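You operate a simulated robot arm through the tools that you are given. There is no shell and no other tool. Be economical: measure what you need, move in short steps, check, and stop when the job is done.

The job below is to be done with a simulated two-armed robot. You get a single attempt, and the scene is never put back.

JOB
Lay the blue screen's sheet, a blue thread and then the green screen's sheet on the white stack.
Fine: turn the reel turntable to that colour; those screens go back, the stack's green lever ends home, the yellow screen keeps its sheet.

The check looks at the end state, three seconds after you hand in, the way a careful person would. Anything else that was tipped, shoved, dropped, spilled or broken makes it a failure. Flat cloth is picked up by pressing the open fingertips on it (5 to 10 N) and closing them slowly along it; thin cloth reads only 2 to 8 mm in the jaws.

ROBOT AND FRAMES
Two 7-joint arms with fingered hands on one trunk, on a base that drives. Base frame: it is fixed to the floor where the robot stands at the start and does not move with it; the origin is under the middle of the robot, x ahead of it, y to its left, z up; the surface under the hand at the start is at about z = 0.78. Units: m, degrees, N and s.
The left shoulder is at the start at [0.04, 0.146, 1.154], the right one opposite. With the tool pointing down near the work surface each hand reaches from about 0.28 to 0.72 m from the robot's upright axis, wherever it stands, measured 20 degrees to its own side. Places, roughly: green lever of the white stack [0.3, 0.3, 0.8]; reel turntable [0.5, 0.2, 0.8]; white stack [0.5, 0.4, 0.8]. Payload 4 kg a hand.
The tool frame of a hand sits at the grasp point between the pads (the TCP): z along the fingers, y along the line on which they close. The tips reach 0.026 m beyond it. Largest opening 0.148 m; the body of the gripper starts 0.073 m behind the TCP. The gripper is a hand of 3 fingers: y runs from the thumb to the fingers, the wrist lies at [0, 0, -0.224] in the tool frame, and closing takes about 1.5 s.
Orientation is told as [roll, pitch, yaw] about the base's x, y, z axes, in that order, counted from this pose: with the fingers straight down and closing along the base's y, the tool's x points along the base's -x, its y along +y and its z along -z.

CONTROLS
- The arms move only by the tool apply_moves. It takes "left_moves", "right_moves" or both (then of equal length, played together; a hand with none holds still); each is a list of rows, each an object of numbers (a shift or turn left out is 0, a gripper value left out holds the last): "x", "y", "z": the shift along the tool's x, y, z in units of 300 mm (1.0 is 300 mm); "rx", "ry", "rz": the turn, a rotation vector about the tool's x, y, z in units of 60 degrees (1.0 is 60 degrees). In form: [{"x": .., "y": .., "z": .., "rx": .., "ry": .., "rz": ..}, ...]. A call has 1 to 8 rows; each row is the pose to reach, as a shift and turn from the pose commanded when the call began, along the tool's axes at that moment. "left_jaw" and "right_jaw" are, for a hand that has rows, the gripper command, from -1 (fully open) to 1 (shut), values between in proportion, set as the call begins (left out, the last holds). A call with a number of a shift or a turn outside -1 to 1 is refused whole. Rows are played at 5 a second. More than 0.05 m and 8.6 degrees between two rows, or a gripper value outside its range, and nothing of the call is played. A pose out of reach is approached as far as the arm can. The call stops where the force on the tool passes 90 N (or 10 N more than at its start, if that is more) or the arm is blocked; 0.2 s more then pass. The fingers move at their own pace (about 0.108 m/s each) and stop on an object; they squeeze with about 24 N. The grip force told is the motor's: it shows also when the fingers shut on nothing. Time passes only in rows, and 0.2 s behind the last, so rows that repeat a pose let the fingers close. The reply holds the time, the measured pose of the TCP, the force on the tool along the base axes, the opening and the grip force, in the units named above and with some noise, with the torque about the TCP (base axes, N m) and any sound that the robot's microphone picked up, and new pictures: "views" is both (left out), scene, wrist or none (wrist: the cameras of the hands that moved).
- Cameras (640 x 400 px; columns grow to the right, rows downward): "scene" is now at [0.1073, 0.0158, 1.3828]; the picture's right is [0.17, -0.99, 0.00], its down [-0.58, -0.10, -0.81] and it looks along [0.79, 0.14, -0.59] (base axes); focal length 252 px, centre (320, 200). "left" rides on the left gripper at [-0.068, -0.039, -0.09] in its tool frame; the picture's right is [0.50, -0.87, 0.00], its down [0.66, 0.38, -0.65] and it looks along [0.57, 0.33, 0.76] (tool axes); focal length 222 px, centre (320, 200). "right" rides on the right gripper at [0.068, -0.039, -0.09] in its tool frame; the picture's right is [0.50, 0.87, 0.00], its down [-0.65, 0.38, -0.65] and it looks along [-0.57, 0.33, 0.76] (tool axes); focal length 222 px, centre (320, 200). There is no depth. A picture from a camera that has moved, and an enlarged one, comes with that camera's place and axes in the base frame and with its lens.
- move_column(by): slides the trunk up (or, below 0, down) by that many m; the arms and the scene camera ride with it, the base frame stays. It gives what a move gives, with no picture.
- base_move(legs): drives the robot by 1 to 6 legs, each [ahead, left, turn to the left] in m, m and degrees, along the robot's own axes; the way and the turn of a leg run together, so that a leg with both is an arc; at most 1.5 m and 180 degrees a leg. The arms and the cameras ride along, it lands a little off, and it stops where it bumps. It gives what a move gives, and a new picture of the scene camera.
- set_fingers(finger1, finger2, thumb_bend, hand): sets how far each is bent, from 0 (flat) to 100 (curled in); at 30 the hand is open as for a grip, at 70 the pads meet at the TCP. One left out holds its place. A second passes; each finger stops where it meets its share of the squeeze, and holds until it gets a number again. A gripper value or a shape takes the hand back. It gives what a move gives, with no picture; readings hold the bend of each and the force on the fingers (four entries, about 0 where the hand has none), thumb and palm.
- hand_shape(shape, hand): the hand has 3 fingers and takes this shape, open, in about a second: jaw (thumb against the fingers, like two jaws); tri (thumb and two fingers); tip (a fingertip pinch); poke (one finger out to press); point (the index stretched); flat (the hand flat); cup (the hand cupped); fist (a fist). The gripper value then closes the fingers along that shape, each until it touches; the sizes above hold for jaw. It gives what a move gives, with no picture.
- aim_head(pan, tilt): turns the head with the scene camera to pan (to the left, within 86 degrees either way) and tilt (down, from -29 to 69), counted from straight ahead of the robot. It gives what a move gives, and a new picture of the scene camera.
- inspect(camera, box): a new picture of the part [left, top, right, bottom] of that camera's present view, enlarged. It takes no simulated time.
- close_job(): hands the job in; it is judged then, once.

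Go step by step. Nothing tells you exact positions but the pictures and the camera data: compare them with the known pose of the tool, close in by small moves and look again before you grip or let go. The budget is 120 turns and 260 pictures, counting those below and the enlarged ones. Unless the task says otherwise, let go and move clear before handing in, and close with one line.

The tools are called after ">>>" as name(argument=value, ...) on one line, values as JSON. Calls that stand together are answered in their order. apply_moves: Moves the arms, as the interface text tells. Its arguments: {"type":"object","properties":{"left_moves":{"type":"array","items":{"type":"object","properties":{"x":{"type":"number"},"y":{"type":"number"},"z":{"type":"number"},"rx":{"type":"number"},"ry":{"type":"number"},"rz":{"type":"number"}}}},"left_jaw":{"type":"number"},"right_moves":{"type":"array","items":{"type":"object","properties":{"x":{"type":"number"},"y":{"type":"number"},"z":{"type":"number"},"rx":{"type":"number"},"ry":{"type":"number"},"rz":{"type":"number"}}}},"right_jaw":{"type":"number"},"views":{"type":"string","enum":["both","scene","wrist","none"]}},"required":[]} The other tools are called the same way: move_column (by) slides the trunk up or down; hand_shape (shape, hand) gives the hand a shape; set_fingers (finger1, finger2, thumb_bend, hand) moves the fingers one by one; base_move (legs) drives the base; aim_head (pan, tilt) turns the head that bears the scene camera; inspect (camera, box) takes an enlarged picture of a part of a camera's view; close_job () hands the job in.

At the start:

```text
clock: 0.0
left_eef_pos: [0.3447, 0.2919, 1.2077]
left_ee_rot: [0.0, 0.1, 0.0]
left_contact_force: [-0.3, -0.5, 0.5]
left_moment: [-0.02, -0.01, 0.01]
left_grip_width: 0.1479
left_gripper_force: 0.1
left_shape: jaw
left_bend: [30.0, 30.0, 30.0]
left_finger forces: [0.0, 0.1, 0.0, 0.1, 0.0, 0.0]
right_eef_pos: [0.438, -0.1086, 1.2162]
right_ee_rot: [0.1, 0.1, 0.1]
right_contact_force: [0.2, 0.0, 0.2]
right_moment: [0.0, 0.02, -0.01]
right_grip_width: 0.1479
right_gripper_force: 0.1
right_shape: jaw
right_bend: [30.0, 30.0, 30.0]
right_finger forces: [0.0, 0.1, 0.0, 0.0, 0.0, 0.0]
trunk travel left (down, up): [-0.325, 0.181]
robot x, y, heading: [-0.0001, -0.0016, -0.2]
head pan, tilt: [9.9, 36.2]
```

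scene: 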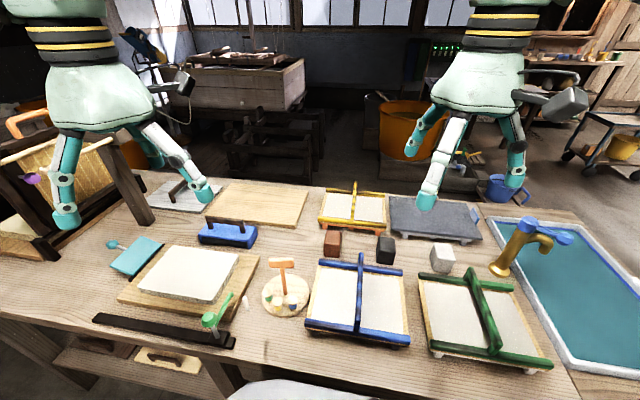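
right: 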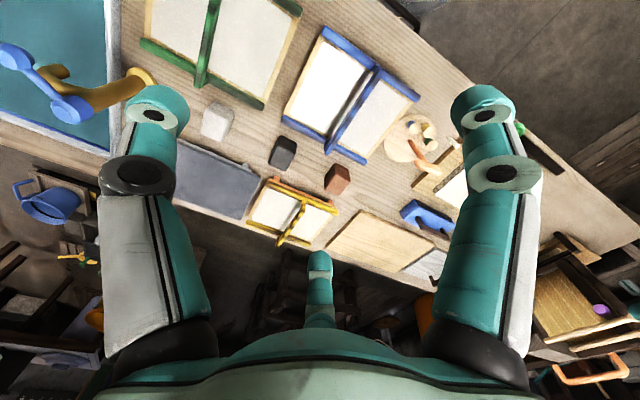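
left: 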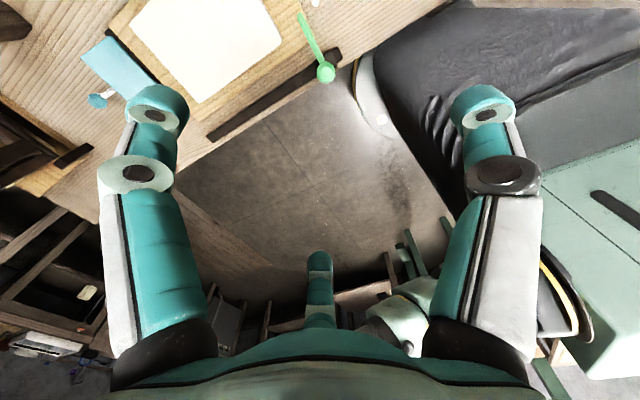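

I see the white stack at left with a green lever, the reel turntable beside it, then blue and green screens in front and a yellow one behind. I'll take enlarged views first.

>>> inspect(camera="scene", box=[80, 220, 320, 370])

>>> inspect(camera="scene", box=[290, 230, 570, 390])

```text
2.67 times, centred on (200, 295) of scene
camera zoom: at [0.1073, 0.0158, 1.3828], right [0.17, -0.99, 0.0], down [-0.58, -0.1, -0.81], along [0.79, 0.14, -0.59], focal length 673 px, centre (640, -53)
```

zoom: 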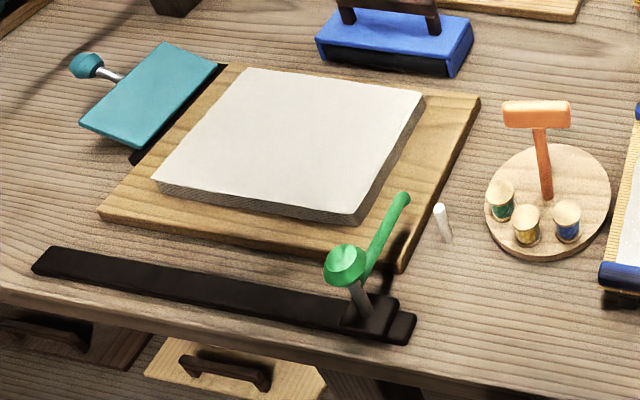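

```text
2.29 times, centred on (430, 310) of scene
camera zoom: at [0.1073, 0.0158, 1.3828], right [0.17, -0.99, 0.0], down [-0.58, -0.1, -0.81], along [0.79, 0.14, -0.59], focal length 577 px, centre (69, -51)
```

zoom: 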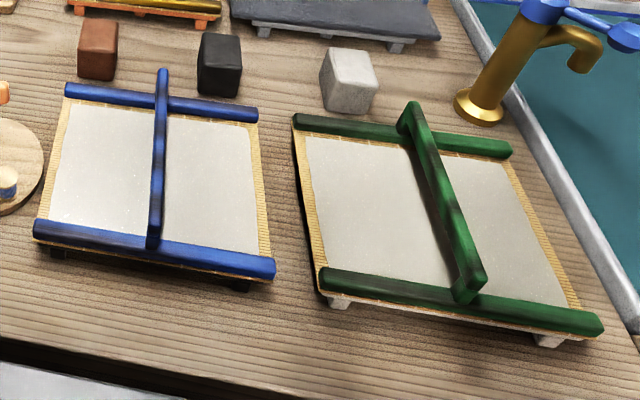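

>>> inspect(camera="right", box=[250, 10, 450, 180])

>>> inspect(camera="right", box=[120, 0, 320, 125])

>>> inspect(camera="scene", box=[300, 170, 490, 280])

>>> inspect(camera="left", box=[60, 0, 360, 180])

```text
2.35 times, centred on (350, 95) of right
camera zoom: at [0.3697, -0.1477, 1.3068], right [-0.5, 0.87, 0.0], down [0.66, 0.38, 0.65], along [0.57, 0.33, -0.76], focal length 523 px, centre (249, 447)
```

zoom: 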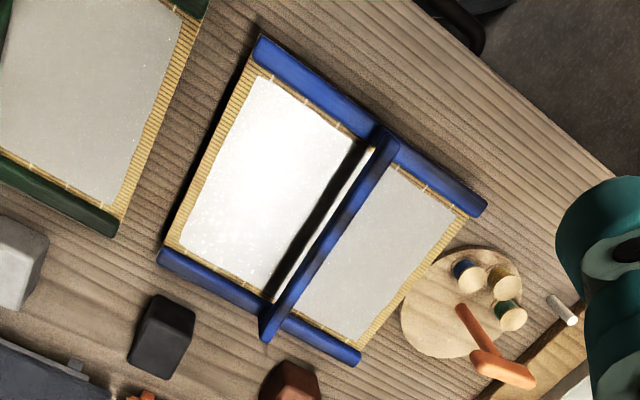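

```text
3.20 times, centred on (220, 62) of right
camera zoom: at [0.3697, -0.1477, 1.3068], right [-0.5, 0.87, 0.0], down [0.66, 0.38, 0.65], along [0.57, 0.33, -0.76], focal length 711 px, centre (640, 640)
```

zoom: 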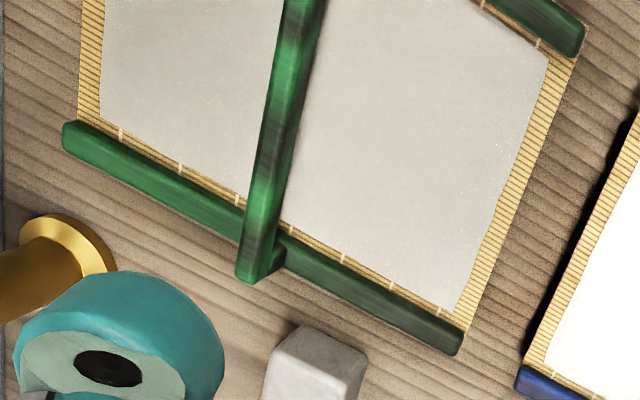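

```text
3.37 times, centred on (395, 225) of scene
camera zoom: at [0.1073, 0.0158, 1.3828], right [0.17, -0.99, 0.0], down [-0.58, -0.1, -0.81], along [0.79, 0.14, -0.59], focal length 850 px, centre (67, 116)
```

zoom: 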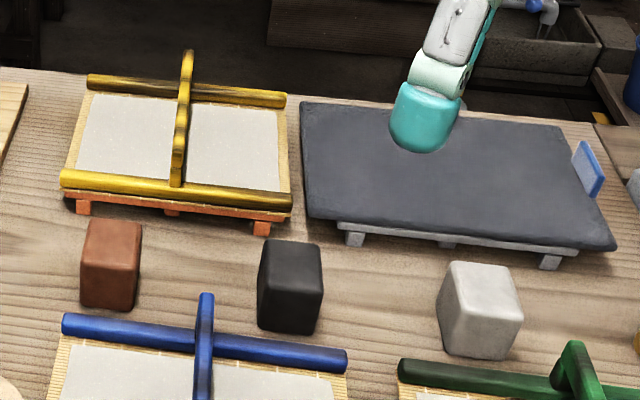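

```text
2.13 times, centred on (210, 90) of left
camera zoom: at [0.4129, 0.2523, 1.2976], right [-0.5, -0.87, 0.0], down [-0.66, 0.38, 0.65], along [-0.57, 0.33, -0.76], focal length 474 px, centre (555, 435)
```

zoom: 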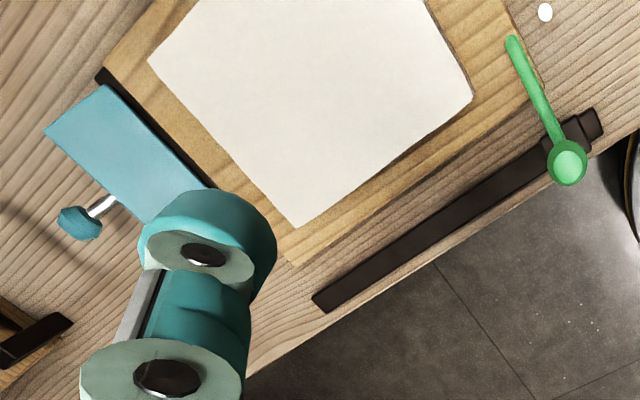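

The handle of the blue screen runs along x at y≈-0.015, with its top near z 0.85. I move the right arm aside and bring the left hand over the blue handle to look.

>>> apply_moves(left_moves=[{"x": -0.058, "y": -0.125, "z": 0.085}, {"x": -0.116, "y": -0.25, "z": 0.17}, {"x": -0.175, "y": -0.375, "z": 0.255}, {"x": -0.233, "y": -0.5, "z": 0.34}, {"x": -0.29, "y": -0.625, "z": 0.425}, {"x": -0.35, "y": -0.75, "z": 0.51}, {"x": -0.41, "y": -0.875, "z": 0.595}, {"x": -0.467, "y": -1.0, "z": 0.68}], right_moves=[{"y": -0.12}, {"y": -0.24}, {"y": -0.36}, {"y": -0.48}, {"y": -0.6}, {"y": -0.7}, {"y": -0.8}, {"y": -0.85}])

```text
clock: 1.8
left_eef_pos: [0.4844, -0.0105, 1.0034]
left_ee_rot: [0.1, 0.0, 0.1]
left_contact_force: [0.9, 0.1, 0.3]
left_moment: [-0.01, -0.02, 0.0]
left_grip_width: 0.1479
left_gripper_force: 0.0
left_shape: jaw
left_bend: [30.0, 30.0, 30.0]
left_finger forces: [0.0, 0.0, 0.0, 0.0, 0.0, 0.0]
right_eef_pos: [0.439, -0.3663, 1.215]
right_ee_rot: [0.2, 0.0, 0.1]
right_contact_force: [-0.1, 0.1, -0.4]
right_moment: [0.03, 0.0, 0.0]
right_grip_width: 0.1479
right_gripper_force: 0.0
right_shape: jaw
right_bend: [30.0, 30.0, 30.0]
right_finger forces: [0.1, 0.1, 0.0, 0.0, 0.0, 0.0]
trunk travel left (down, up): [-0.325, 0.181]
robot x, y, heading: [-0.0025, -0.0, 0.3]
head pan, tilt: [9.9, 36.2]
camera scene: at [0.1083, 0.0135, 1.3827], right [0.17, -0.99, 0.0], down [-0.58, -0.1, -0.81], along [0.79, 0.14, -0.59], focal length 252 px, centre (320, 200)
camera right: at [0.3708, -0.4061, 1.3053], right [-0.5, 0.87, 0.0], down [0.66, 0.38, 0.65], along [0.56, 0.33, -0.76], focal length 222 px, centre (320, 200)
camera left: at [0.5528, -0.0499, 1.0936], right [-0.5, -0.87, 0.0], down [-0.66, 0.38, 0.65], along [-0.57, 0.33, -0.76], focal length 222 px, centre (320, 200)
```

scene: 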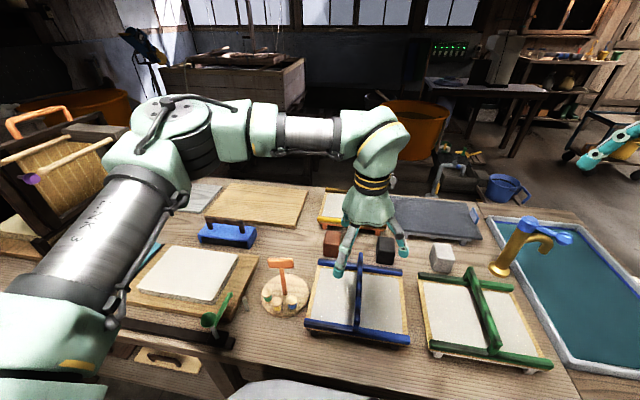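
right: 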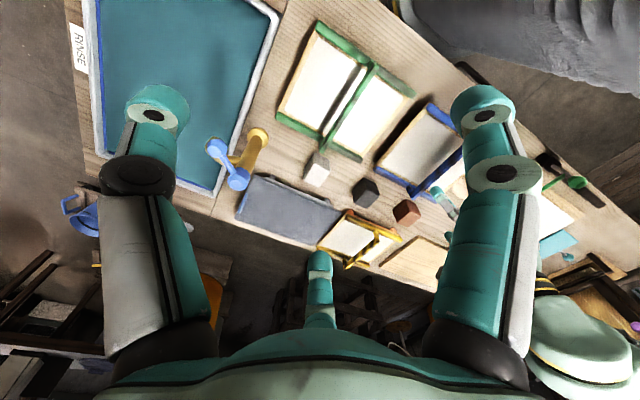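
left: 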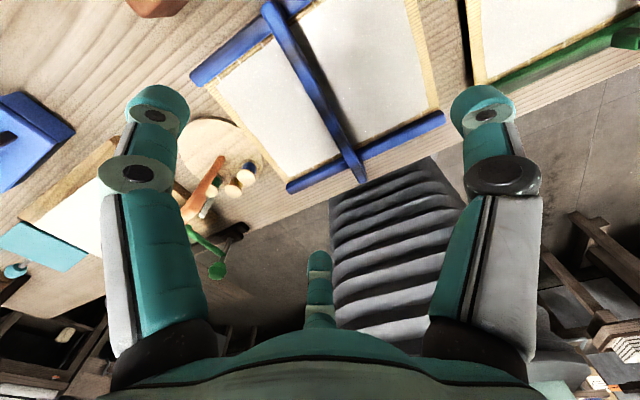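

The handle lies right under the left hand. I go down towards it.

>>> apply_moves(left_moves=[{"z": 0.13}, {"z": 0.26}, {"z": 0.38}, {"z": 0.46}, {"z": 0.5}])

>>> inspect(camera="scene", box=[290, 210, 450, 310])

```text
clock: 3.0
left_eef_pos: [0.482, -0.0098, 0.8532]
left_ee_rot: [-0.1, -0.2, 0.0]
left_contact_force: [-0.7, -0.2, 6.7]
left_moment: [0.3, -0.48, 0.01]
left_grip_width: 0.1479
left_gripper_force: 0.1
left_shape: jaw
left_bend: [28.0, 30.0, 30.0]
left_finger forces: [7.2, 0.0, 0.0, 0.1, 0.0, 0.1]
right_eef_pos: [0.4367, -0.3642, 1.2171]
right_ee_rot: [0.0, 0.1, 0.0]
right_contact_force: [-0.2, 0.5, -0.2]
right_moment: [0.0, 0.0, 0.02]
right_grip_width: 0.1476
right_gripper_force: 0.1
right_shape: jaw
right_bend: [30.0, 30.0, 30.0]
right_finger forces: [0.0, 0.0, 0.1, 0.0, 0.0, 0.0]
trunk travel left (down, up): [-0.325, 0.181]
robot x, y, heading: [-0.0022, -0.001, -0.1]
head pan, tilt: [9.9, 36.2]
camera scene: at [0.1052, 0.0151, 1.3831], right [0.17, -0.99, 0.0], down [-0.58, -0.1, -0.81], along [0.8, 0.14, -0.59], focal length 252 px, centre (320, 200)
camera left: at [0.5504, -0.0489, 0.9445], right [-0.5, -0.87, 0.0], down [-0.66, 0.38, 0.65], along [-0.56, 0.33, -0.76], focal length 222 px, centre (320, 200)
```

scene: 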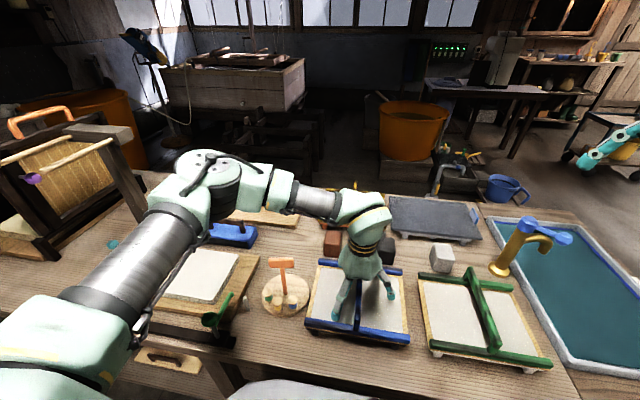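
left: 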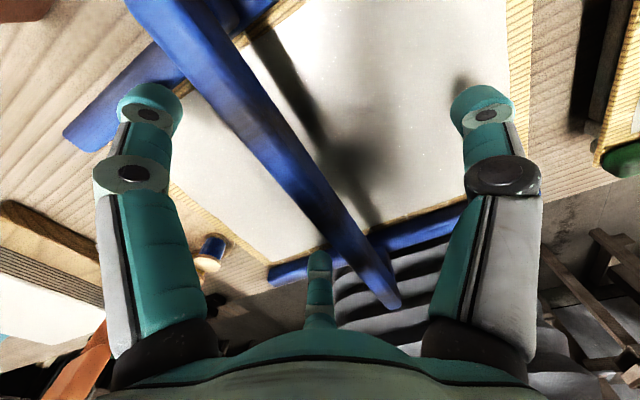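

```text
4.00 times, centred on (370, 260) of scene
camera zoom: at [0.1052, 0.0151, 1.3831], right [0.17, -0.99, 0.0], down [-0.58, -0.1, -0.81], along [0.8, 0.14, -0.59], focal length 1009 px, centre (120, -40)
```

zoom: 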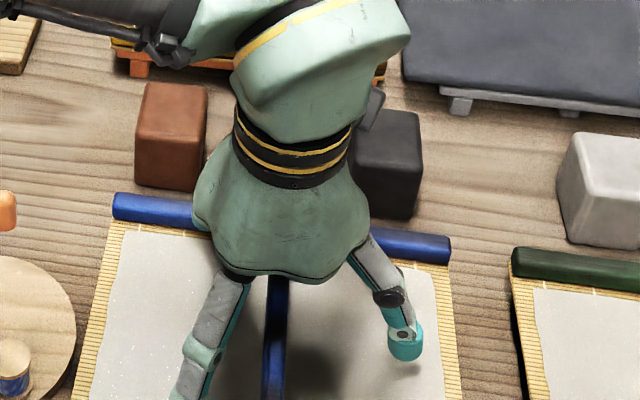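

Finger 1 touches the far blue bar (the contact lies 7 cm ahead of the TCP), so the fingers are spread ±7 cm. I lift a little, shift back and try again.

>>> apply_moves(left_moves=[{"z": -0.06}, {"x": 0.04, "z": -0.06}, {"x": 0.04, "z": 0.0}, {"x": 0.04, "z": 0.0}], views="wrist")

>>> inspect(camera="left", box=[60, 20, 520, 320])

```text
clock: 4.0
left_eef_pos: [0.4735, -0.0102, 0.8554]
left_ee_rot: [-0.1, 0.0, 0.1]
left_contact_force: [2.0, -0.2, 7.7]
left_moment: [0.35, 0.55, -0.03]
left_grip_width: 0.148
left_gripper_force: 0.1
left_shape: jaw
left_bend: [30.0, 28.0, 30.0]
left_finger forces: [0.0, 8.0, 0.0, 0.1, 0.0, 0.1]
right_eef_pos: [0.4367, -0.3648, 1.2161]
right_ee_rot: [0.1, -0.1, 0.0]
right_contact_force: [0.1, 0.2, 0.2]
right_moment: [-0.01, 0.0, 0.01]
right_grip_width: 0.1479
right_gripper_force: 0.1
right_shape: jaw
right_bend: [30.0, 30.0, 30.0]
right_finger forces: [0.0, 0.1, 0.0, 0.1, 0.0, 0.0]
trunk travel left (down, up): [-0.325, 0.181]
robot x, y, heading: [0.0015, 0.0024, -0.1]
head pan, tilt: [9.9, 36.2]
camera left: at [0.5411, -0.0495, 0.9451], right [-0.5, -0.87, 0.0], down [-0.66, 0.38, 0.65], along [-0.57, 0.33, -0.76], focal length 222 px, centre (320, 200)
```

left: 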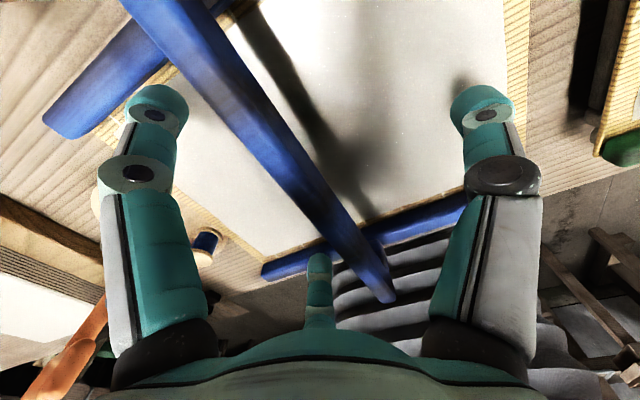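

```text
1.33 times, centred on (290, 170) of left
camera zoom: at [0.5411, -0.0495, 0.9451], right [-0.5, -0.87, 0.0], down [-0.66, 0.38, 0.65], along [-0.57, 0.33, -0.76], focal length 296 px, centre (360, 240)
```

zoom: 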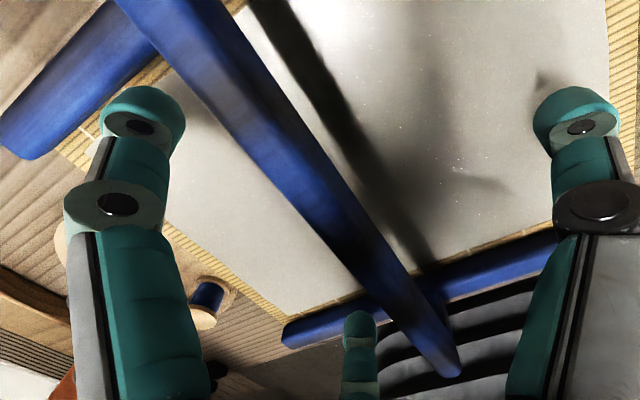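

Both fingers just straddle the bars. I rise a bit and look at the "tri" shape, which may bring the fingers closer together.

>>> apply_moves(left_moves=[{"x": -0.02, "z": -0.1}, {"x": -0.02, "z": -0.2}], views="none")

>>> hand_shape(shape="tri", hand="left")

>>> inspect(camera="left", box=[0, 0, 640, 400])

>>> hand_shape(shape="tip", hand="left")

>>> inspect(camera="left", box=[0, 0, 640, 400])

```text
clock: 4.6
left_eef_pos: [0.4796, -0.0085, 0.9128]
left_ee_rot: [0.0, 0.1, 0.0]
left_contact_force: [-0.1, 0.0, 0.2]
left_moment: [0.0, 0.01, -0.02]
left_grip_width: 0.1481
left_gripper_force: 0.0
left_shape: jaw
left_bend: [30.0, 30.0, 30.0]
left_finger forces: [0.0, 0.0, 0.0, 0.1, 0.1, 0.1]
right_eef_pos: [0.437, -0.3658, 1.2154]
right_ee_rot: [0.1, 0.0, 0.0]
right_contact_force: [0.3, -0.4, 0.3]
right_moment: [0.0, -0.02, -0.01]
right_grip_width: 0.1478
right_gripper_force: 0.1
right_shape: jaw
right_bend: [30.0, 30.0, 30.0]
right_finger forces: [0.0, 0.0, 0.0, 0.0, 0.0, 0.0]
trunk travel left (down, up): [-0.325, 0.181]
robot x, y, heading: [0.0011, 0.0015, -0.3]
head pan, tilt: [9.9, 36.2]
```

```text
clock: 5.5
left_eef_pos: [0.4805, -0.0096, 0.912]
left_ee_rot: [-0.1, 0.1, 0.0]
left_contact_force: [-0.5, 1.0, -0.2]
left_moment: [-0.01, 0.04, -0.01]
left_grip_width: 0.1479
left_gripper_force: 0.1
left_shape: tri
left_bend: [30.0, 30.0, 30.0]
left_finger forces: [0.1, 0.1, 0.1, 0.0, 0.0, 0.1]
right_eef_pos: [0.4382, -0.3641, 1.2151]
right_ee_rot: [0.1, 0.2, 0.1]
right_contact_force: [-0.2, 0.3, -0.4]
right_moment: [0.04, 0.01, -0.01]
right_grip_width: 0.148
right_gripper_force: 0.2
right_shape: jaw
right_bend: [30.0, 30.0, 30.0]
right_finger forces: [0.0, 0.1, 0.1, 0.0, 0.0, 0.1]
trunk travel left (down, up): [-0.325, 0.181]
robot x, y, heading: [0.0022, 0.0017, -0.2]
head pan, tilt: [9.9, 36.2]
```

```text
1.00 times, centred on (320, 200) of left (not enlarged: the box is as wide or as high as the picture)
camera zoom: at [0.5489, -0.0486, 1.0025], right [-0.5, -0.87, 0.0], down [-0.66, 0.38, 0.65], along [-0.57, 0.33, -0.76], focal length 222 px, centre (320, 200)
```

zoom: 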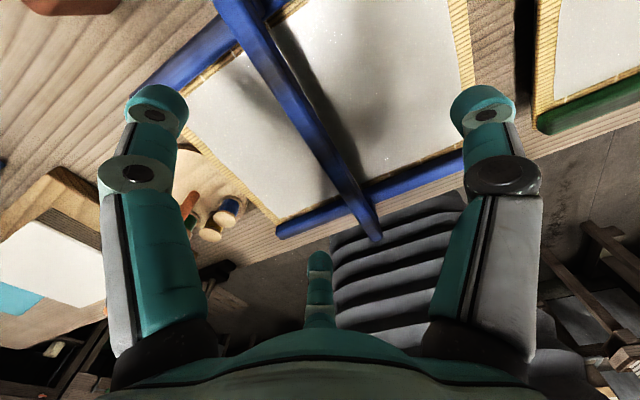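

```text
clock: 6.4
left_eef_pos: [0.48, -0.0098, 0.9133]
left_ee_rot: [0.0, 0.0, 0.0]
left_contact_force: [-1.0, -0.2, 0.8]
left_moment: [-0.03, -0.02, -0.02]
left_grip_width: 0.1481
left_gripper_force: 0.1
left_shape: tip
left_bend: [30.0, 30.0, 30.0]
left_finger forces: [0.0, 0.0, 0.0, 0.1, 0.0, 0.0]
right_eef_pos: [0.4384, -0.3646, 1.215]
right_ee_rot: [0.0, 0.2, 0.0]
right_contact_force: [0.6, -0.8, 0.5]
right_moment: [0.02, 0.02, 0.0]
right_grip_width: 0.1479
right_gripper_force: 0.0
right_shape: jaw
right_bend: [30.0, 30.0, 30.0]
right_finger forces: [0.0, 0.1, 0.1, 0.1, 0.0, 0.0]
trunk travel left (down, up): [-0.325, 0.181]
robot x, y, heading: [0.0012, 0.0007, -0.2]
head pan, tilt: [9.9, 36.2]
```

```text
1.00 times, centred on (320, 200) of left (not enlarged: the box is as wide or as high as the picture)
camera zoom: at [0.5488, -0.0486, 1.0025], right [-0.5, -0.87, 0.0], down [-0.66, 0.38, 0.65], along [-0.57, 0.33, -0.76], focal length 222 px, centre (320, 200)
```

zoom: 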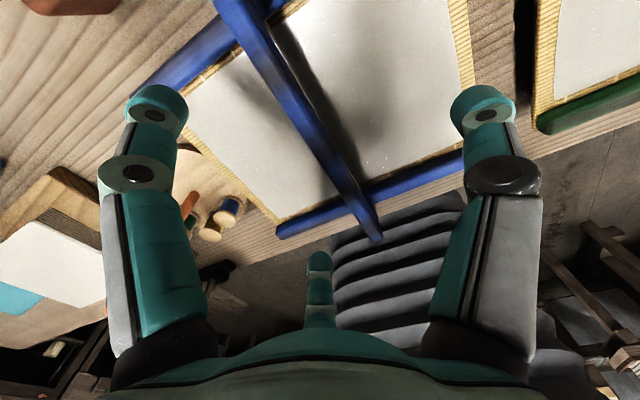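

The digits sit radially at 120°, so half closing brings them inside the bars. I preclose to half and go down.

>>> hand_shape(shape="jaw", hand="left")

>>> apply_moves(left_moves=[{"z": 0.0}, {"z": 0.0}, {"z": 0.0}, {"z": 0.0}, {"z": 0.05}], left_jaw=0.1, views="wrist")

```text
clock: 7.3
left_eef_pos: [0.4801, -0.0094, 0.9127]
left_ee_rot: [0.0, -0.1, 0.0]
left_contact_force: [-0.2, 0.1, 0.1]
left_moment: [0.02, -0.04, 0.03]
left_grip_width: 0.1479
left_gripper_force: 0.0
left_shape: jaw
left_bend: [30.0, 30.0, 30.0]
left_finger forces: [0.0, 0.0, 0.1, 0.1, 0.1, 0.0]
right_eef_pos: [0.4375, -0.3638, 1.2156]
right_ee_rot: [0.1, 0.2, 0.1]
right_contact_force: [0.3, -0.2, 0.1]
right_moment: [0.0, -0.04, -0.01]
right_grip_width: 0.1477
right_gripper_force: 0.1
right_shape: jaw
right_bend: [30.0, 30.0, 30.0]
right_finger forces: [0.0, 0.0, 0.0, 0.0, 0.1, 0.0]
trunk travel left (down, up): [-0.325, 0.181]
robot x, y, heading: [0.0023, -0.0014, 0.0]
head pan, tilt: [9.9, 36.2]
```

```text
clock: 8.5
left_eef_pos: [0.48, -0.0086, 0.8986]
left_ee_rot: [0.0, -0.1, 0.0]
left_contact_force: [0.4, 0.3, 0.5]
left_moment: [0.01, -0.03, 0.0]
left_grip_width: 0.0673
left_gripper_force: 0.1
left_shape: jaw
left_bend: [39.0, 39.0, 70.0]
left_finger forces: [0.0, 0.0, 0.1, 0.0, 0.0, 0.1]
right_eef_pos: [0.4374, -0.3652, 1.2139]
right_ee_rot: [0.0, 0.1, 0.0]
right_contact_force: [-0.3, -0.1, 0.0]
right_moment: [-0.01, -0.01, 0.04]
right_grip_width: 0.1481
right_gripper_force: 0.2
right_shape: jaw
right_bend: [30.0, 30.0, 30.0]
right_finger forces: [0.0, 0.1, 0.0, 0.0, 0.0, 0.0]
trunk travel left (down, up): [-0.325, 0.181]
robot x, y, heading: [0.0013, -0.0011, 0.0]
head pan, tilt: [9.9, 36.2]
camera left: at [0.548, -0.0482, 0.9875], right [-0.5, -0.87, 0.0], down [-0.66, 0.38, 0.65], along [-0.57, 0.33, -0.76], focal length 222 px, centre (320, 200)
```

left: 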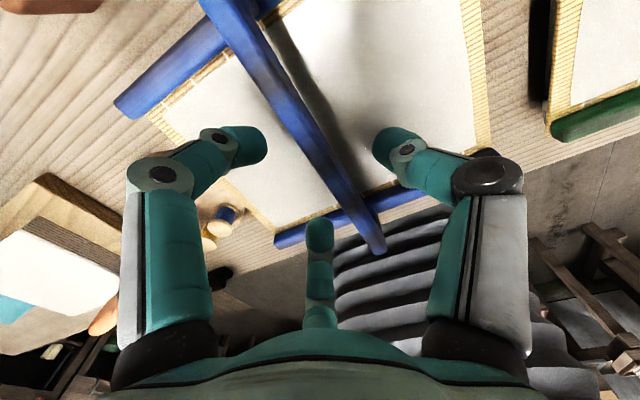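

Good: the thumb and both fingers now straddle the handle. Descend and close.

>>> apply_moves(left_moves=[{"z": 0.06}, {"z": 0.12}, {"z": 0.175}, {"z": 0.175}], views="wrist")

```text
clock: 9.5
left_eef_pos: [0.4796, -0.0096, 0.845]
left_ee_rot: [0.0, 0.1, -0.1]
left_contact_force: [-0.4, 0.3, -0.1]
left_moment: [0.06, 0.01, 0.01]
left_grip_width: 0.0671
left_gripper_force: 0.1
left_shape: jaw
left_bend: [39.0, 39.0, 70.0]
left_finger forces: [0.0, 0.0, 0.0, 0.0, 0.0, 0.1]
right_eef_pos: [0.4383, -0.3643, 1.2165]
right_ee_rot: [0.1, 0.1, 0.0]
right_contact_force: [0.4, -0.4, -0.4]
right_moment: [-0.05, 0.0, 0.04]
right_grip_width: 0.148
right_gripper_force: 0.0
right_shape: jaw
right_bend: [30.0, 30.0, 30.0]
right_finger forces: [0.1, 0.1, 0.1, 0.0, 0.0, 0.0]
trunk travel left (down, up): [-0.325, 0.181]
robot x, y, heading: [0.0009, -0.0008, -0.0]
head pan, tilt: [9.9, 36.2]
camera left: at [0.5474, -0.0486, 0.9351], right [-0.5, -0.87, 0.0], down [-0.66, 0.38, 0.65], along [-0.57, 0.33, -0.76], focal length 222 px, centre (320, 200)
```

left: 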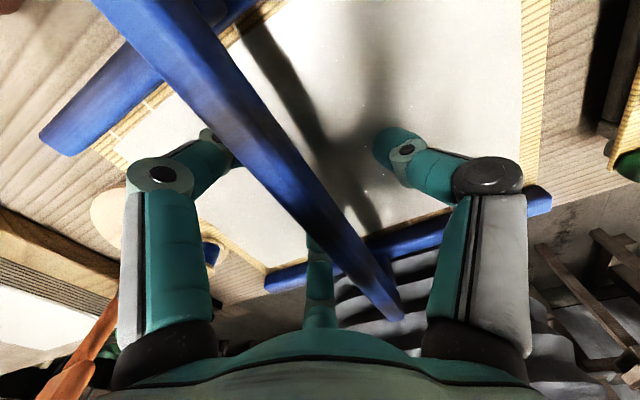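

>>> apply_moves(left_moves=[{"z": 0.0}, {"z": 0.0}, {"z": 0.0}, {"z": 0.0}, {"z": 0.0}, {"z": 0.0}], left_jaw=1, views="wrist")

```text
clock: 10.9
left_eef_pos: [0.4798, -0.0096, 0.8458]
left_ee_rot: [0.0, 0.1, 0.1]
left_contact_force: [-0.9, -1.2, -0.1]
left_moment: [0.02, 0.0, 0.01]
left_grip_width: 0.0
left_gripper_force: 24.3
left_shape: jaw
left_bend: [70.0, 70.0, 70.0]
left_finger forces: [0.0, 0.0, 0.1, 0.1, 0.0, 0.0]
right_eef_pos: [0.4374, -0.3658, 1.2157]
right_ee_rot: [0.1, 0.0, 0.1]
right_contact_force: [0.0, 0.5, -0.4]
right_moment: [0.01, 0.01, 0.01]
right_grip_width: 0.1481
right_gripper_force: 0.0
right_shape: jaw
right_bend: [30.0, 30.0, 30.0]
right_finger forces: [0.1, 0.0, 0.0, 0.1, 0.0, 0.0]
trunk travel left (down, up): [-0.325, 0.181]
robot x, y, heading: [0.0018, -0.0053, -0.1]
head pan, tilt: [9.9, 36.2]
camera left: at [0.5475, -0.0486, 0.9353], right [-0.5, -0.87, 0.0], down [-0.66, 0.38, 0.65], along [-0.57, 0.33, -0.76], focal length 222 px, centre (320, 200)
```

left: 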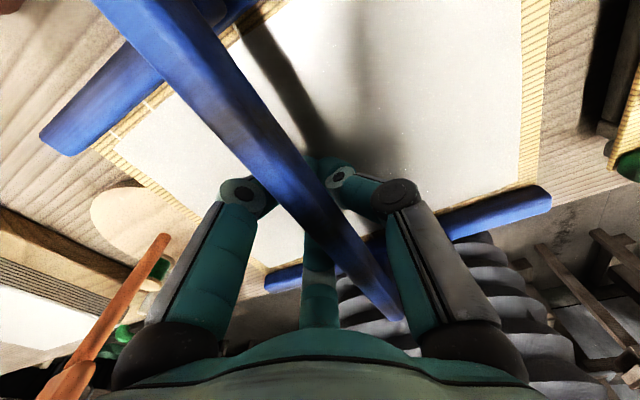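

The fingers met just under the handle, which sits higher than I thought (about 0.85–0.87). I reopen half way, raise 16 mm and close again.

>>> apply_moves(left_moves=[{"z": 0.0}, {"z": 0.0}, {"z": 0.0}, {"z": 0.0}, {"z": -0.03}, {"z": -0.055}], left_jaw=0.1, views="none")

>>> apply_moves(left_moves=[{"z": 0.0}, {"z": 0.0}, {"z": 0.0}, {"z": 0.0}, {"z": 0.0}, {"z": 0.0}], left_jaw=1, views="wrist")

```text
clock: 12.3
left_eef_pos: [0.4804, -0.0084, 0.8625]
left_ee_rot: [-0.1, 0.1, 0.0]
left_contact_force: [0.5, -0.8, 0.0]
left_moment: [0.01, -0.02, 0.04]
left_grip_width: 0.0663
left_gripper_force: 0.1
left_shape: jaw
left_bend: [39.0, 39.0, 70.0]
left_finger forces: [0.1, 0.0, 0.0, 0.0, 0.0, 0.0]
right_eef_pos: [0.4375, -0.3648, 1.2154]
right_ee_rot: [0.1, 0.1, 0.0]
right_contact_force: [-0.4, -0.1, 0.7]
right_moment: [-0.02, -0.03, -0.01]
right_grip_width: 0.148
right_gripper_force: 0.1
right_shape: jaw
right_bend: [30.0, 30.0, 30.0]
right_finger forces: [0.1, 0.0, 0.1, 0.0, 0.0, 0.0]
trunk travel left (down, up): [-0.325, 0.181]
robot x, y, heading: [-0.0019, 0.0017, -0.1]
head pan, tilt: [9.9, 36.2]
```

```text
clock: 13.7
left_eef_pos: [0.48, -0.009, 0.8625]
left_ee_rot: [0.0, 0.0, -0.1]
left_contact_force: [0.3, 0.1, 0.3]
left_moment: [-0.02, 0.02, 0.01]
left_grip_width: 0.0006
left_gripper_force: 23.9
left_shape: jaw
left_bend: [71.0, 71.0, 71.0]
left_finger forces: [0.0, 0.0, 0.0, 0.0, 0.0, 0.0]
right_eef_pos: [0.4383, -0.3646, 1.2151]
right_ee_rot: [0.1, 0.0, 0.0]
right_contact_force: [0.3, 0.5, 0.8]
right_moment: [-0.02, -0.01, 0.0]
right_grip_width: 0.1477
right_gripper_force: 0.0
right_shape: jaw
right_bend: [30.0, 30.0, 30.0]
right_finger forces: [0.0, 0.0, 0.0, 0.0, 0.1, 0.0]
trunk travel left (down, up): [-0.325, 0.181]
robot x, y, heading: [-0.0013, 0.0012, 0.1]
head pan, tilt: [9.9, 36.2]
camera left: at [0.5482, -0.0481, 0.9526], right [-0.5, -0.87, 0.0], down [-0.66, 0.38, 0.65], along [-0.57, 0.33, -0.76], focal length 222 px, centre (320, 200)
```

left: 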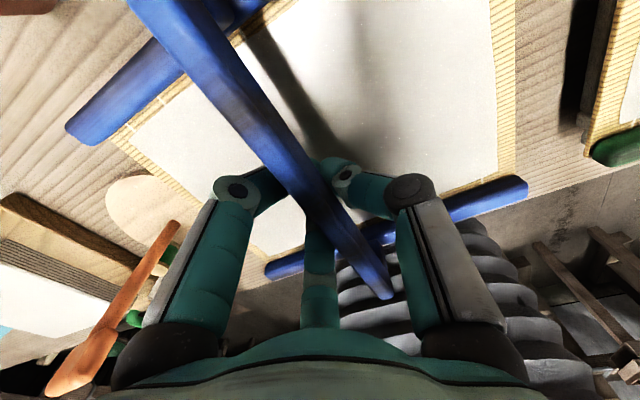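

Still beneath the handle. I raise gently while closed to feel its underside.

>>> apply_moves(left_moves=[{"z": -0.015}, {"z": -0.03}], views="none")

>>> apply_moves(left_moves=[{"z": -0.015}, {"z": -0.025}], views="wrist")

```text
clock: 14.3
left_eef_pos: [0.4799, -0.0079, 0.8726]
left_ee_rot: [0.1, 0.0, 0.0]
left_contact_force: [-0.1, -0.4, -0.6]
left_moment: [-0.02, 0.01, -0.05]
left_grip_width: 0.0002
left_gripper_force: 24.3
left_shape: jaw
left_bend: [71.0, 71.0, 71.0]
left_finger forces: [0.0, 0.1, 0.1, 0.0, 0.0, 0.1]
right_eef_pos: [0.4394, -0.3655, 1.2151]
right_ee_rot: [0.1, 0.1, 0.0]
right_contact_force: [0.1, 0.0, -0.1]
right_moment: [-0.01, 0.03, 0.01]
right_grip_width: 0.1479
right_gripper_force: 0.1
right_shape: jaw
right_bend: [30.0, 30.0, 30.0]
right_finger forces: [0.0, 0.0, 0.0, 0.0, 0.1, 0.1]
trunk travel left (down, up): [-0.325, 0.181]
robot x, y, heading: [-0.0017, -0.0005, -0.1]
head pan, tilt: [9.9, 36.2]
```

```text
clock: 14.9
left_eef_pos: [0.4774, -0.0078, 0.8794]
left_ee_rot: [0.0, 0.0, 0.0]
left_contact_force: [-0.4, 0.6, -1.0]
left_moment: [0.02, 0.0, 0.02]
left_grip_width: 0.0005
left_gripper_force: 24.3
left_shape: jaw
left_bend: [71.0, 71.0, 71.0]
left_finger forces: [0.1, 0.0, 0.0, 0.0, 0.0, 0.1]
right_eef_pos: [0.4389, -0.3651, 1.2166]
right_ee_rot: [0.0, 0.1, 0.0]
right_contact_force: [0.7, -1.2, -0.1]
right_moment: [-0.03, -0.01, 0.01]
right_grip_width: 0.1478
right_gripper_force: 0.1
right_shape: jaw
right_bend: [30.0, 30.0, 30.0]
right_finger forces: [0.0, 0.1, 0.0, 0.0, 0.1, 0.1]
trunk travel left (down, up): [-0.325, 0.181]
robot x, y, heading: [-0.0012, 0.0003, 0.1]
head pan, tilt: [9.9, 36.2]
camera left: at [0.547, -0.0467, 0.9695], right [-0.5, -0.87, 0.0], down [-0.65, 0.38, 0.65], along [-0.57, 0.33, -0.76], focal length 222 px, centre (320, 200)
```

left: 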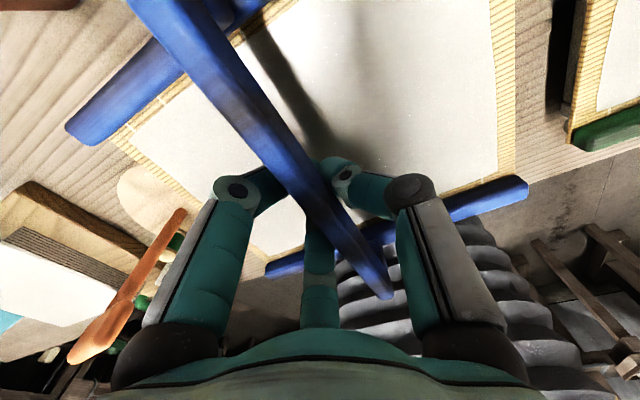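

The screen rises with the hand; I check how it hangs.

>>> inspect(camera="scene", box=[280, 200, 480, 370])

>>> inspect(camera="left", box=[180, 80, 460, 320])

```text
2.35 times, centred on (380, 285) of scene
camera zoom: at [0.1075, 0.0156, 1.3828], right [0.17, -0.99, 0.0], down [-0.58, -0.1, -0.81], along [0.79, 0.14, -0.59], focal length 594 px, centre (179, 0)
```

zoom: 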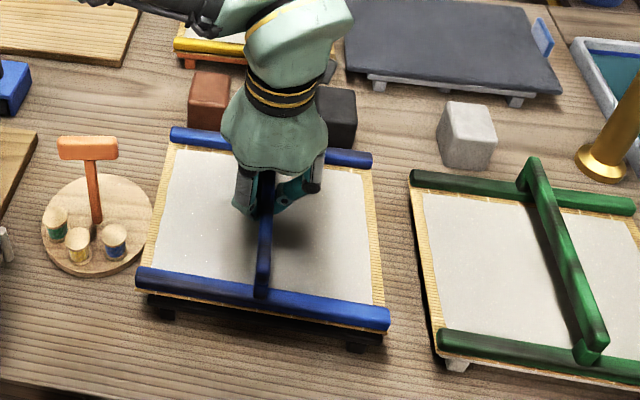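

```text
1.67 times, centred on (320, 200) of left
camera zoom: at [0.547, -0.0467, 0.9695], right [-0.5, -0.87, 0.0], down [-0.65, 0.38, 0.65], along [-0.57, 0.33, -0.76], focal length 370 px, centre (320, 200)
```

zoom: 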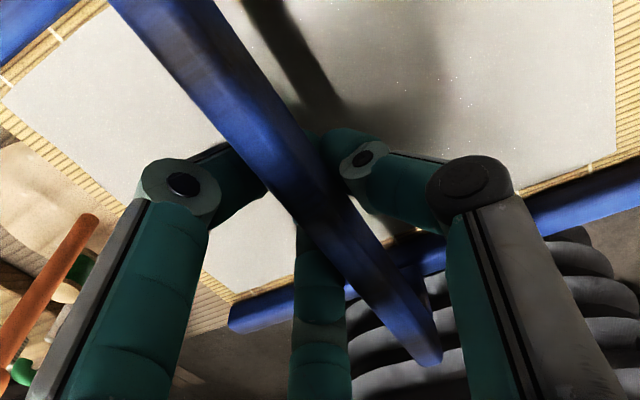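

The screen hangs on the hooked fingers and feels light. I set it back and regrip 20 mm higher for a firm squeeze.

>>> apply_moves(left_moves=[{"z": 0.03}, {"z": 0.06}, {"z": 0.07}], views="none")

>>> apply_moves(left_moves=[{"z": 0.0}, {"z": 0.0}, {"z": 0.0}, {"z": 0.0}, {"z": -0.04}, {"z": -0.08}], left_jaw=0.1, views="none")

>>> apply_moves(left_moves=[{"z": 0.0}, {"z": 0.0}, {"z": 0.0}, {"z": 0.0}, {"z": 0.0}, {"z": 0.0}], left_jaw=1, views="wrist")

```text
clock: 15.7
left_eef_pos: [0.4792, -0.009, 0.8576]
left_ee_rot: [0.0, 0.0, 0.1]
left_contact_force: [0.8, 0.0, 0.4]
left_moment: [-0.02, -0.03, 0.01]
left_grip_width: 0.0004
left_gripper_force: 23.9
left_shape: jaw
left_bend: [71.0, 71.0, 71.0]
left_finger forces: [0.4, 0.4, 0.0, 0.1, 0.0, 0.1]
right_eef_pos: [0.438, -0.3651, 1.2149]
right_ee_rot: [0.1, 0.1, 0.0]
right_contact_force: [0.5, 0.3, 0.2]
right_moment: [0.0, -0.02, 0.03]
right_grip_width: 0.1479
right_gripper_force: 0.0
right_shape: jaw
right_bend: [30.0, 30.0, 30.0]
right_finger forces: [0.1, 0.1, 0.1, 0.0, 0.0, 0.0]
trunk travel left (down, up): [-0.325, 0.181]
robot x, y, heading: [0.0001, 0.0006, 0.2]
head pan, tilt: [9.9, 36.2]
```

```text
clock: 17.1
left_eef_pos: [0.4796, -0.0093, 0.8805]
left_ee_rot: [-0.1, 0.0, 0.0]
left_contact_force: [-0.5, 1.1, 1.0]
left_moment: [0.0, 0.0, 0.01]
left_grip_width: 0.0663
left_gripper_force: 0.0
left_shape: jaw
left_bend: [39.0, 39.0, 70.0]
left_finger forces: [0.1, 0.1, 0.0, 0.0, 0.0, 0.0]
right_eef_pos: [0.4377, -0.3654, 1.2153]
right_ee_rot: [0.1, 0.1, 0.0]
right_contact_force: [0.6, 0.2, 0.0]
right_moment: [0.05, 0.01, -0.04]
right_grip_width: 0.1479
right_gripper_force: 0.0
right_shape: jaw
right_bend: [30.0, 30.0, 30.0]
right_finger forces: [0.0, 0.0, 0.0, 0.1, 0.0, 0.0]
trunk travel left (down, up): [-0.325, 0.181]
robot x, y, heading: [-0.0007, 0.0, -0.0]
head pan, tilt: [9.9, 36.2]
```

```text
clock: 18.5
left_eef_pos: [0.4801, -0.0093, 0.8812]
left_ee_rot: [0.0, 0.1, 0.0]
left_contact_force: [0.6, 0.4, 0.1]
left_moment: [-0.06, -0.01, 0.0]
left_grip_width: 0.0127
left_gripper_force: 24.1
left_shape: jaw
left_bend: [74.0, 74.0, 70.0]
left_finger forces: [18.1, 18.2, 0.1, 0.0, 23.0, 0.0]
right_eef_pos: [0.4378, -0.3654, 1.2159]
right_ee_rot: [0.1, 0.1, 0.0]
right_contact_force: [-0.1, -0.2, -0.2]
right_moment: [0.0, -0.04, -0.02]
right_grip_width: 0.1479
right_gripper_force: 0.1
right_shape: jaw
right_bend: [30.0, 30.0, 30.0]
right_finger forces: [0.1, 0.1, 0.0, 0.0, 0.1, 0.0]
trunk travel left (down, up): [-0.325, 0.181]
robot x, y, heading: [-0.0016, 0.0, 0.0]
head pan, tilt: [9.9, 36.2]
camera left: at [0.5482, -0.0488, 0.971], right [-0.5, -0.87, 0.0], down [-0.66, 0.38, 0.65], along [-0.57, 0.33, -0.76], focal length 222 px, centre (320, 200)
```

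left: 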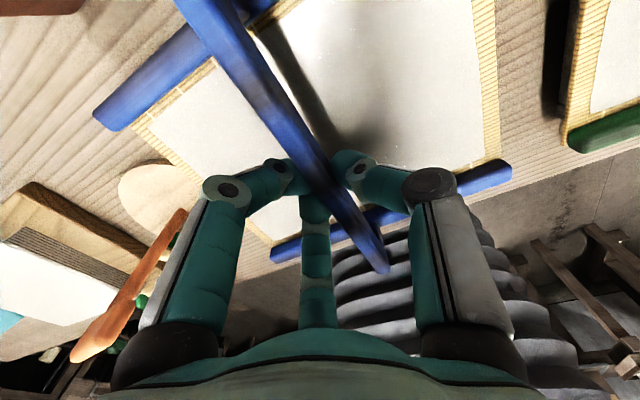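

A firm grip now (12.7 mm, 24 N), home TCP (0.480, -0.009, 0.881). I lift and carry it towards the stack.

>>> apply_moves(left_moves=[{"z": -0.12}, {"z": -0.27}, {"z": -0.42}, {"z": -0.5, "y": 0.1}, {"z": -0.5, "y": 0.25}, {"z": -0.5, "y": 0.4}, {"z": -0.5, "y": 0.55}, {"z": -0.5, "y": 0.65}], views="scene")

```text
clock: 20.3
left_eef_pos: [0.4804, 0.1886, 1.0362]
left_ee_rot: [-0.1, -0.1, -0.1]
left_contact_force: [0.1, -0.7, -1.1]
left_moment: [0.01, 0.02, 0.02]
left_grip_width: 0.0125
left_gripper_force: 23.8
left_shape: jaw
left_bend: [74.0, 74.0, 70.0]
left_finger forces: [19.6, 19.7, 0.0, 0.0, 22.7, 0.1]
right_eef_pos: [0.4382, -0.3643, 1.2163]
right_ee_rot: [0.0, 0.2, 0.0]
right_contact_force: [0.1, 0.1, -0.6]
right_moment: [-0.01, 0.03, 0.01]
right_grip_width: 0.1479
right_gripper_force: 0.1
right_shape: jaw
right_bend: [30.0, 30.0, 30.0]
right_finger forces: [0.0, 0.1, 0.0, 0.0, 0.0, 0.1]
trunk travel left (down, up): [-0.325, 0.181]
robot x, y, heading: [0.0004, 0.0001, 0.1]
head pan, tilt: [9.9, 36.2]
camera scene: at [0.1071, 0.0169, 1.3828], right [0.17, -0.99, 0.0], down [-0.58, -0.1, -0.81], along [0.8, 0.14, -0.59], focal length 252 px, centre (320, 200)
```

scene: 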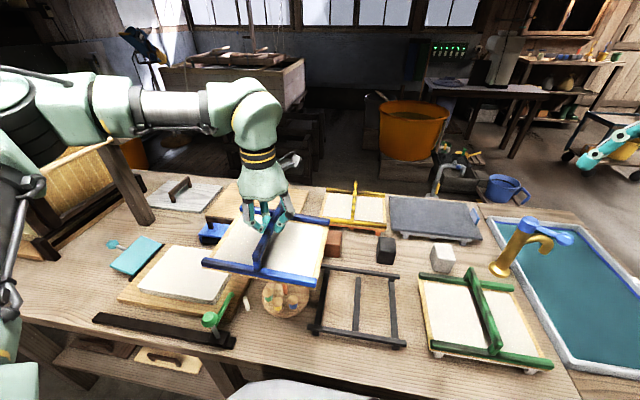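

>>> apply_moves(left_moves=[{"y": 0.15}, {"y": 0.3}, {"y": 0.45}, {"y": 0.6}, {"y": 0.74}, {"y": 0.81}])

>>> inspect(camera="scene", box=[80, 190, 320, 360])

```text
clock: 21.7
left_eef_pos: [0.4802, 0.4286, 1.0331]
left_ee_rot: [0.0, 0.0, -0.1]
left_contact_force: [0.1, -0.3, -1.0]
left_moment: [0.02, 0.03, -0.01]
left_grip_width: 0.0125
left_gripper_force: 24.2
left_shape: jaw
left_bend: [74.0, 74.0, 70.0]
left_finger forces: [20.1, 20.2, 0.0, 0.0, 22.7, 0.0]
right_eef_pos: [0.4384, -0.3624, 1.2169]
right_ee_rot: [0.1, 0.0, 0.0]
right_contact_force: [-0.6, 0.2, 0.1]
right_moment: [0.0, 0.01, 0.03]
right_grip_width: 0.148
right_gripper_force: 0.0
right_shape: jaw
right_bend: [30.0, 30.0, 30.0]
right_finger forces: [0.0, 0.0, 0.0, 0.1, 0.1, 0.0]
trunk travel left (down, up): [-0.325, 0.181]
robot x, y, heading: [-0.0014, -0.0008, -0.1]
head pan, tilt: [9.9, 36.2]
camera scene: at [0.1074, 0.0158, 1.3828], right [0.17, -0.99, 0.0], down [-0.58, -0.1, -0.81], along [0.79, 0.14, -0.59], focal length 252 px, centre (320, 200)
camera left: at [0.5483, 0.3904, 1.1237], right [-0.5, -0.87, 0.0], down [-0.65, 0.38, 0.65], along [-0.57, 0.33, -0.76], focal length 222 px, centre (320, 200)
```

scene: 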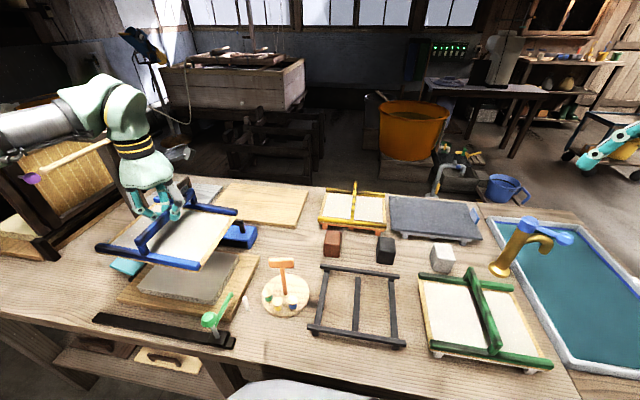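
left: 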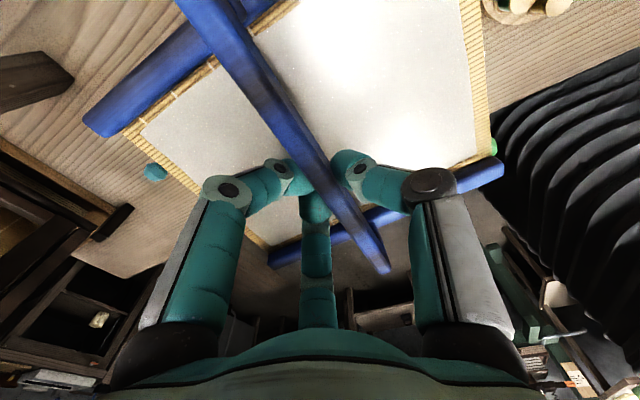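

```text
2.35 times, centred on (200, 275) of scene
camera zoom: at [0.1074, 0.0158, 1.3828], right [0.17, -0.99, 0.0], down [-0.58, -0.1, -0.81], along [0.79, 0.14, -0.59], focal length 594 px, centre (602, 24)
```

zoom: 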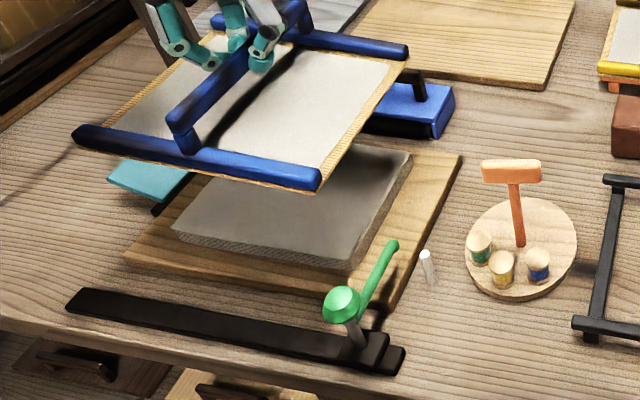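

The screen is level over the stack. I lower it, then feel for contact.

>>> apply_moves(left_moves=[{"z": 0.12, "y": 0.01}, {"z": 0.24, "y": 0.01}, {"z": 0.33, "y": 0.01}, {"z": 0.4, "y": 0.01}], views="scene")

>>> inspect(camera="scene", box=[80, 190, 320, 360])

```text
clock: 22.7
left_eef_pos: [0.4776, 0.4338, 0.913]
left_ee_rot: [0.0, 0.0, 0.0]
left_contact_force: [0.3, -0.2, -1.3]
left_moment: [-0.03, -0.03, 0.01]
left_grip_width: 0.0124
left_gripper_force: 24.2
left_shape: jaw
left_bend: [74.0, 74.0, 70.0]
left_finger forces: [20.5, 20.5, 0.1, 0.0, 22.8, 0.1]
right_eef_pos: [0.4396, -0.3644, 1.2164]
right_ee_rot: [0.0, 0.1, 0.1]
right_contact_force: [-0.9, -0.1, -0.3]
right_moment: [0.03, -0.01, -0.01]
right_grip_width: 0.1477
right_gripper_force: 0.0
right_shape: jaw
right_bend: [30.0, 30.0, 30.0]
right_finger forces: [0.1, 0.0, 0.1, 0.0, 0.0, 0.0]
trunk travel left (down, up): [-0.325, 0.181]
robot x, y, heading: [0.0032, -0.0003, 0.3]
head pan, tilt: [9.9, 36.2]
camera scene: at [0.1078, 0.0164, 1.3827], right [0.17, -0.99, 0.0], down [-0.58, -0.1, -0.81], along [0.79, 0.14, -0.59], focal length 252 px, centre (320, 200)
```

scene: 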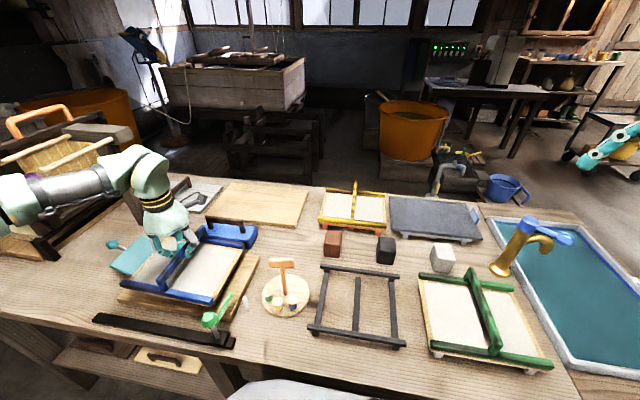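

```text
2.35 times, centred on (200, 275) of scene
camera zoom: at [0.1078, 0.0164, 1.3827], right [0.17, -0.99, 0.0], down [-0.58, -0.1, -0.81], along [0.79, 0.14, -0.59], focal length 594 px, centre (602, 24)
```

zoom: 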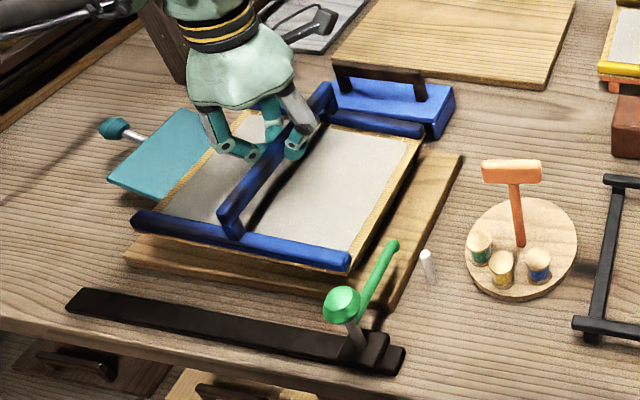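

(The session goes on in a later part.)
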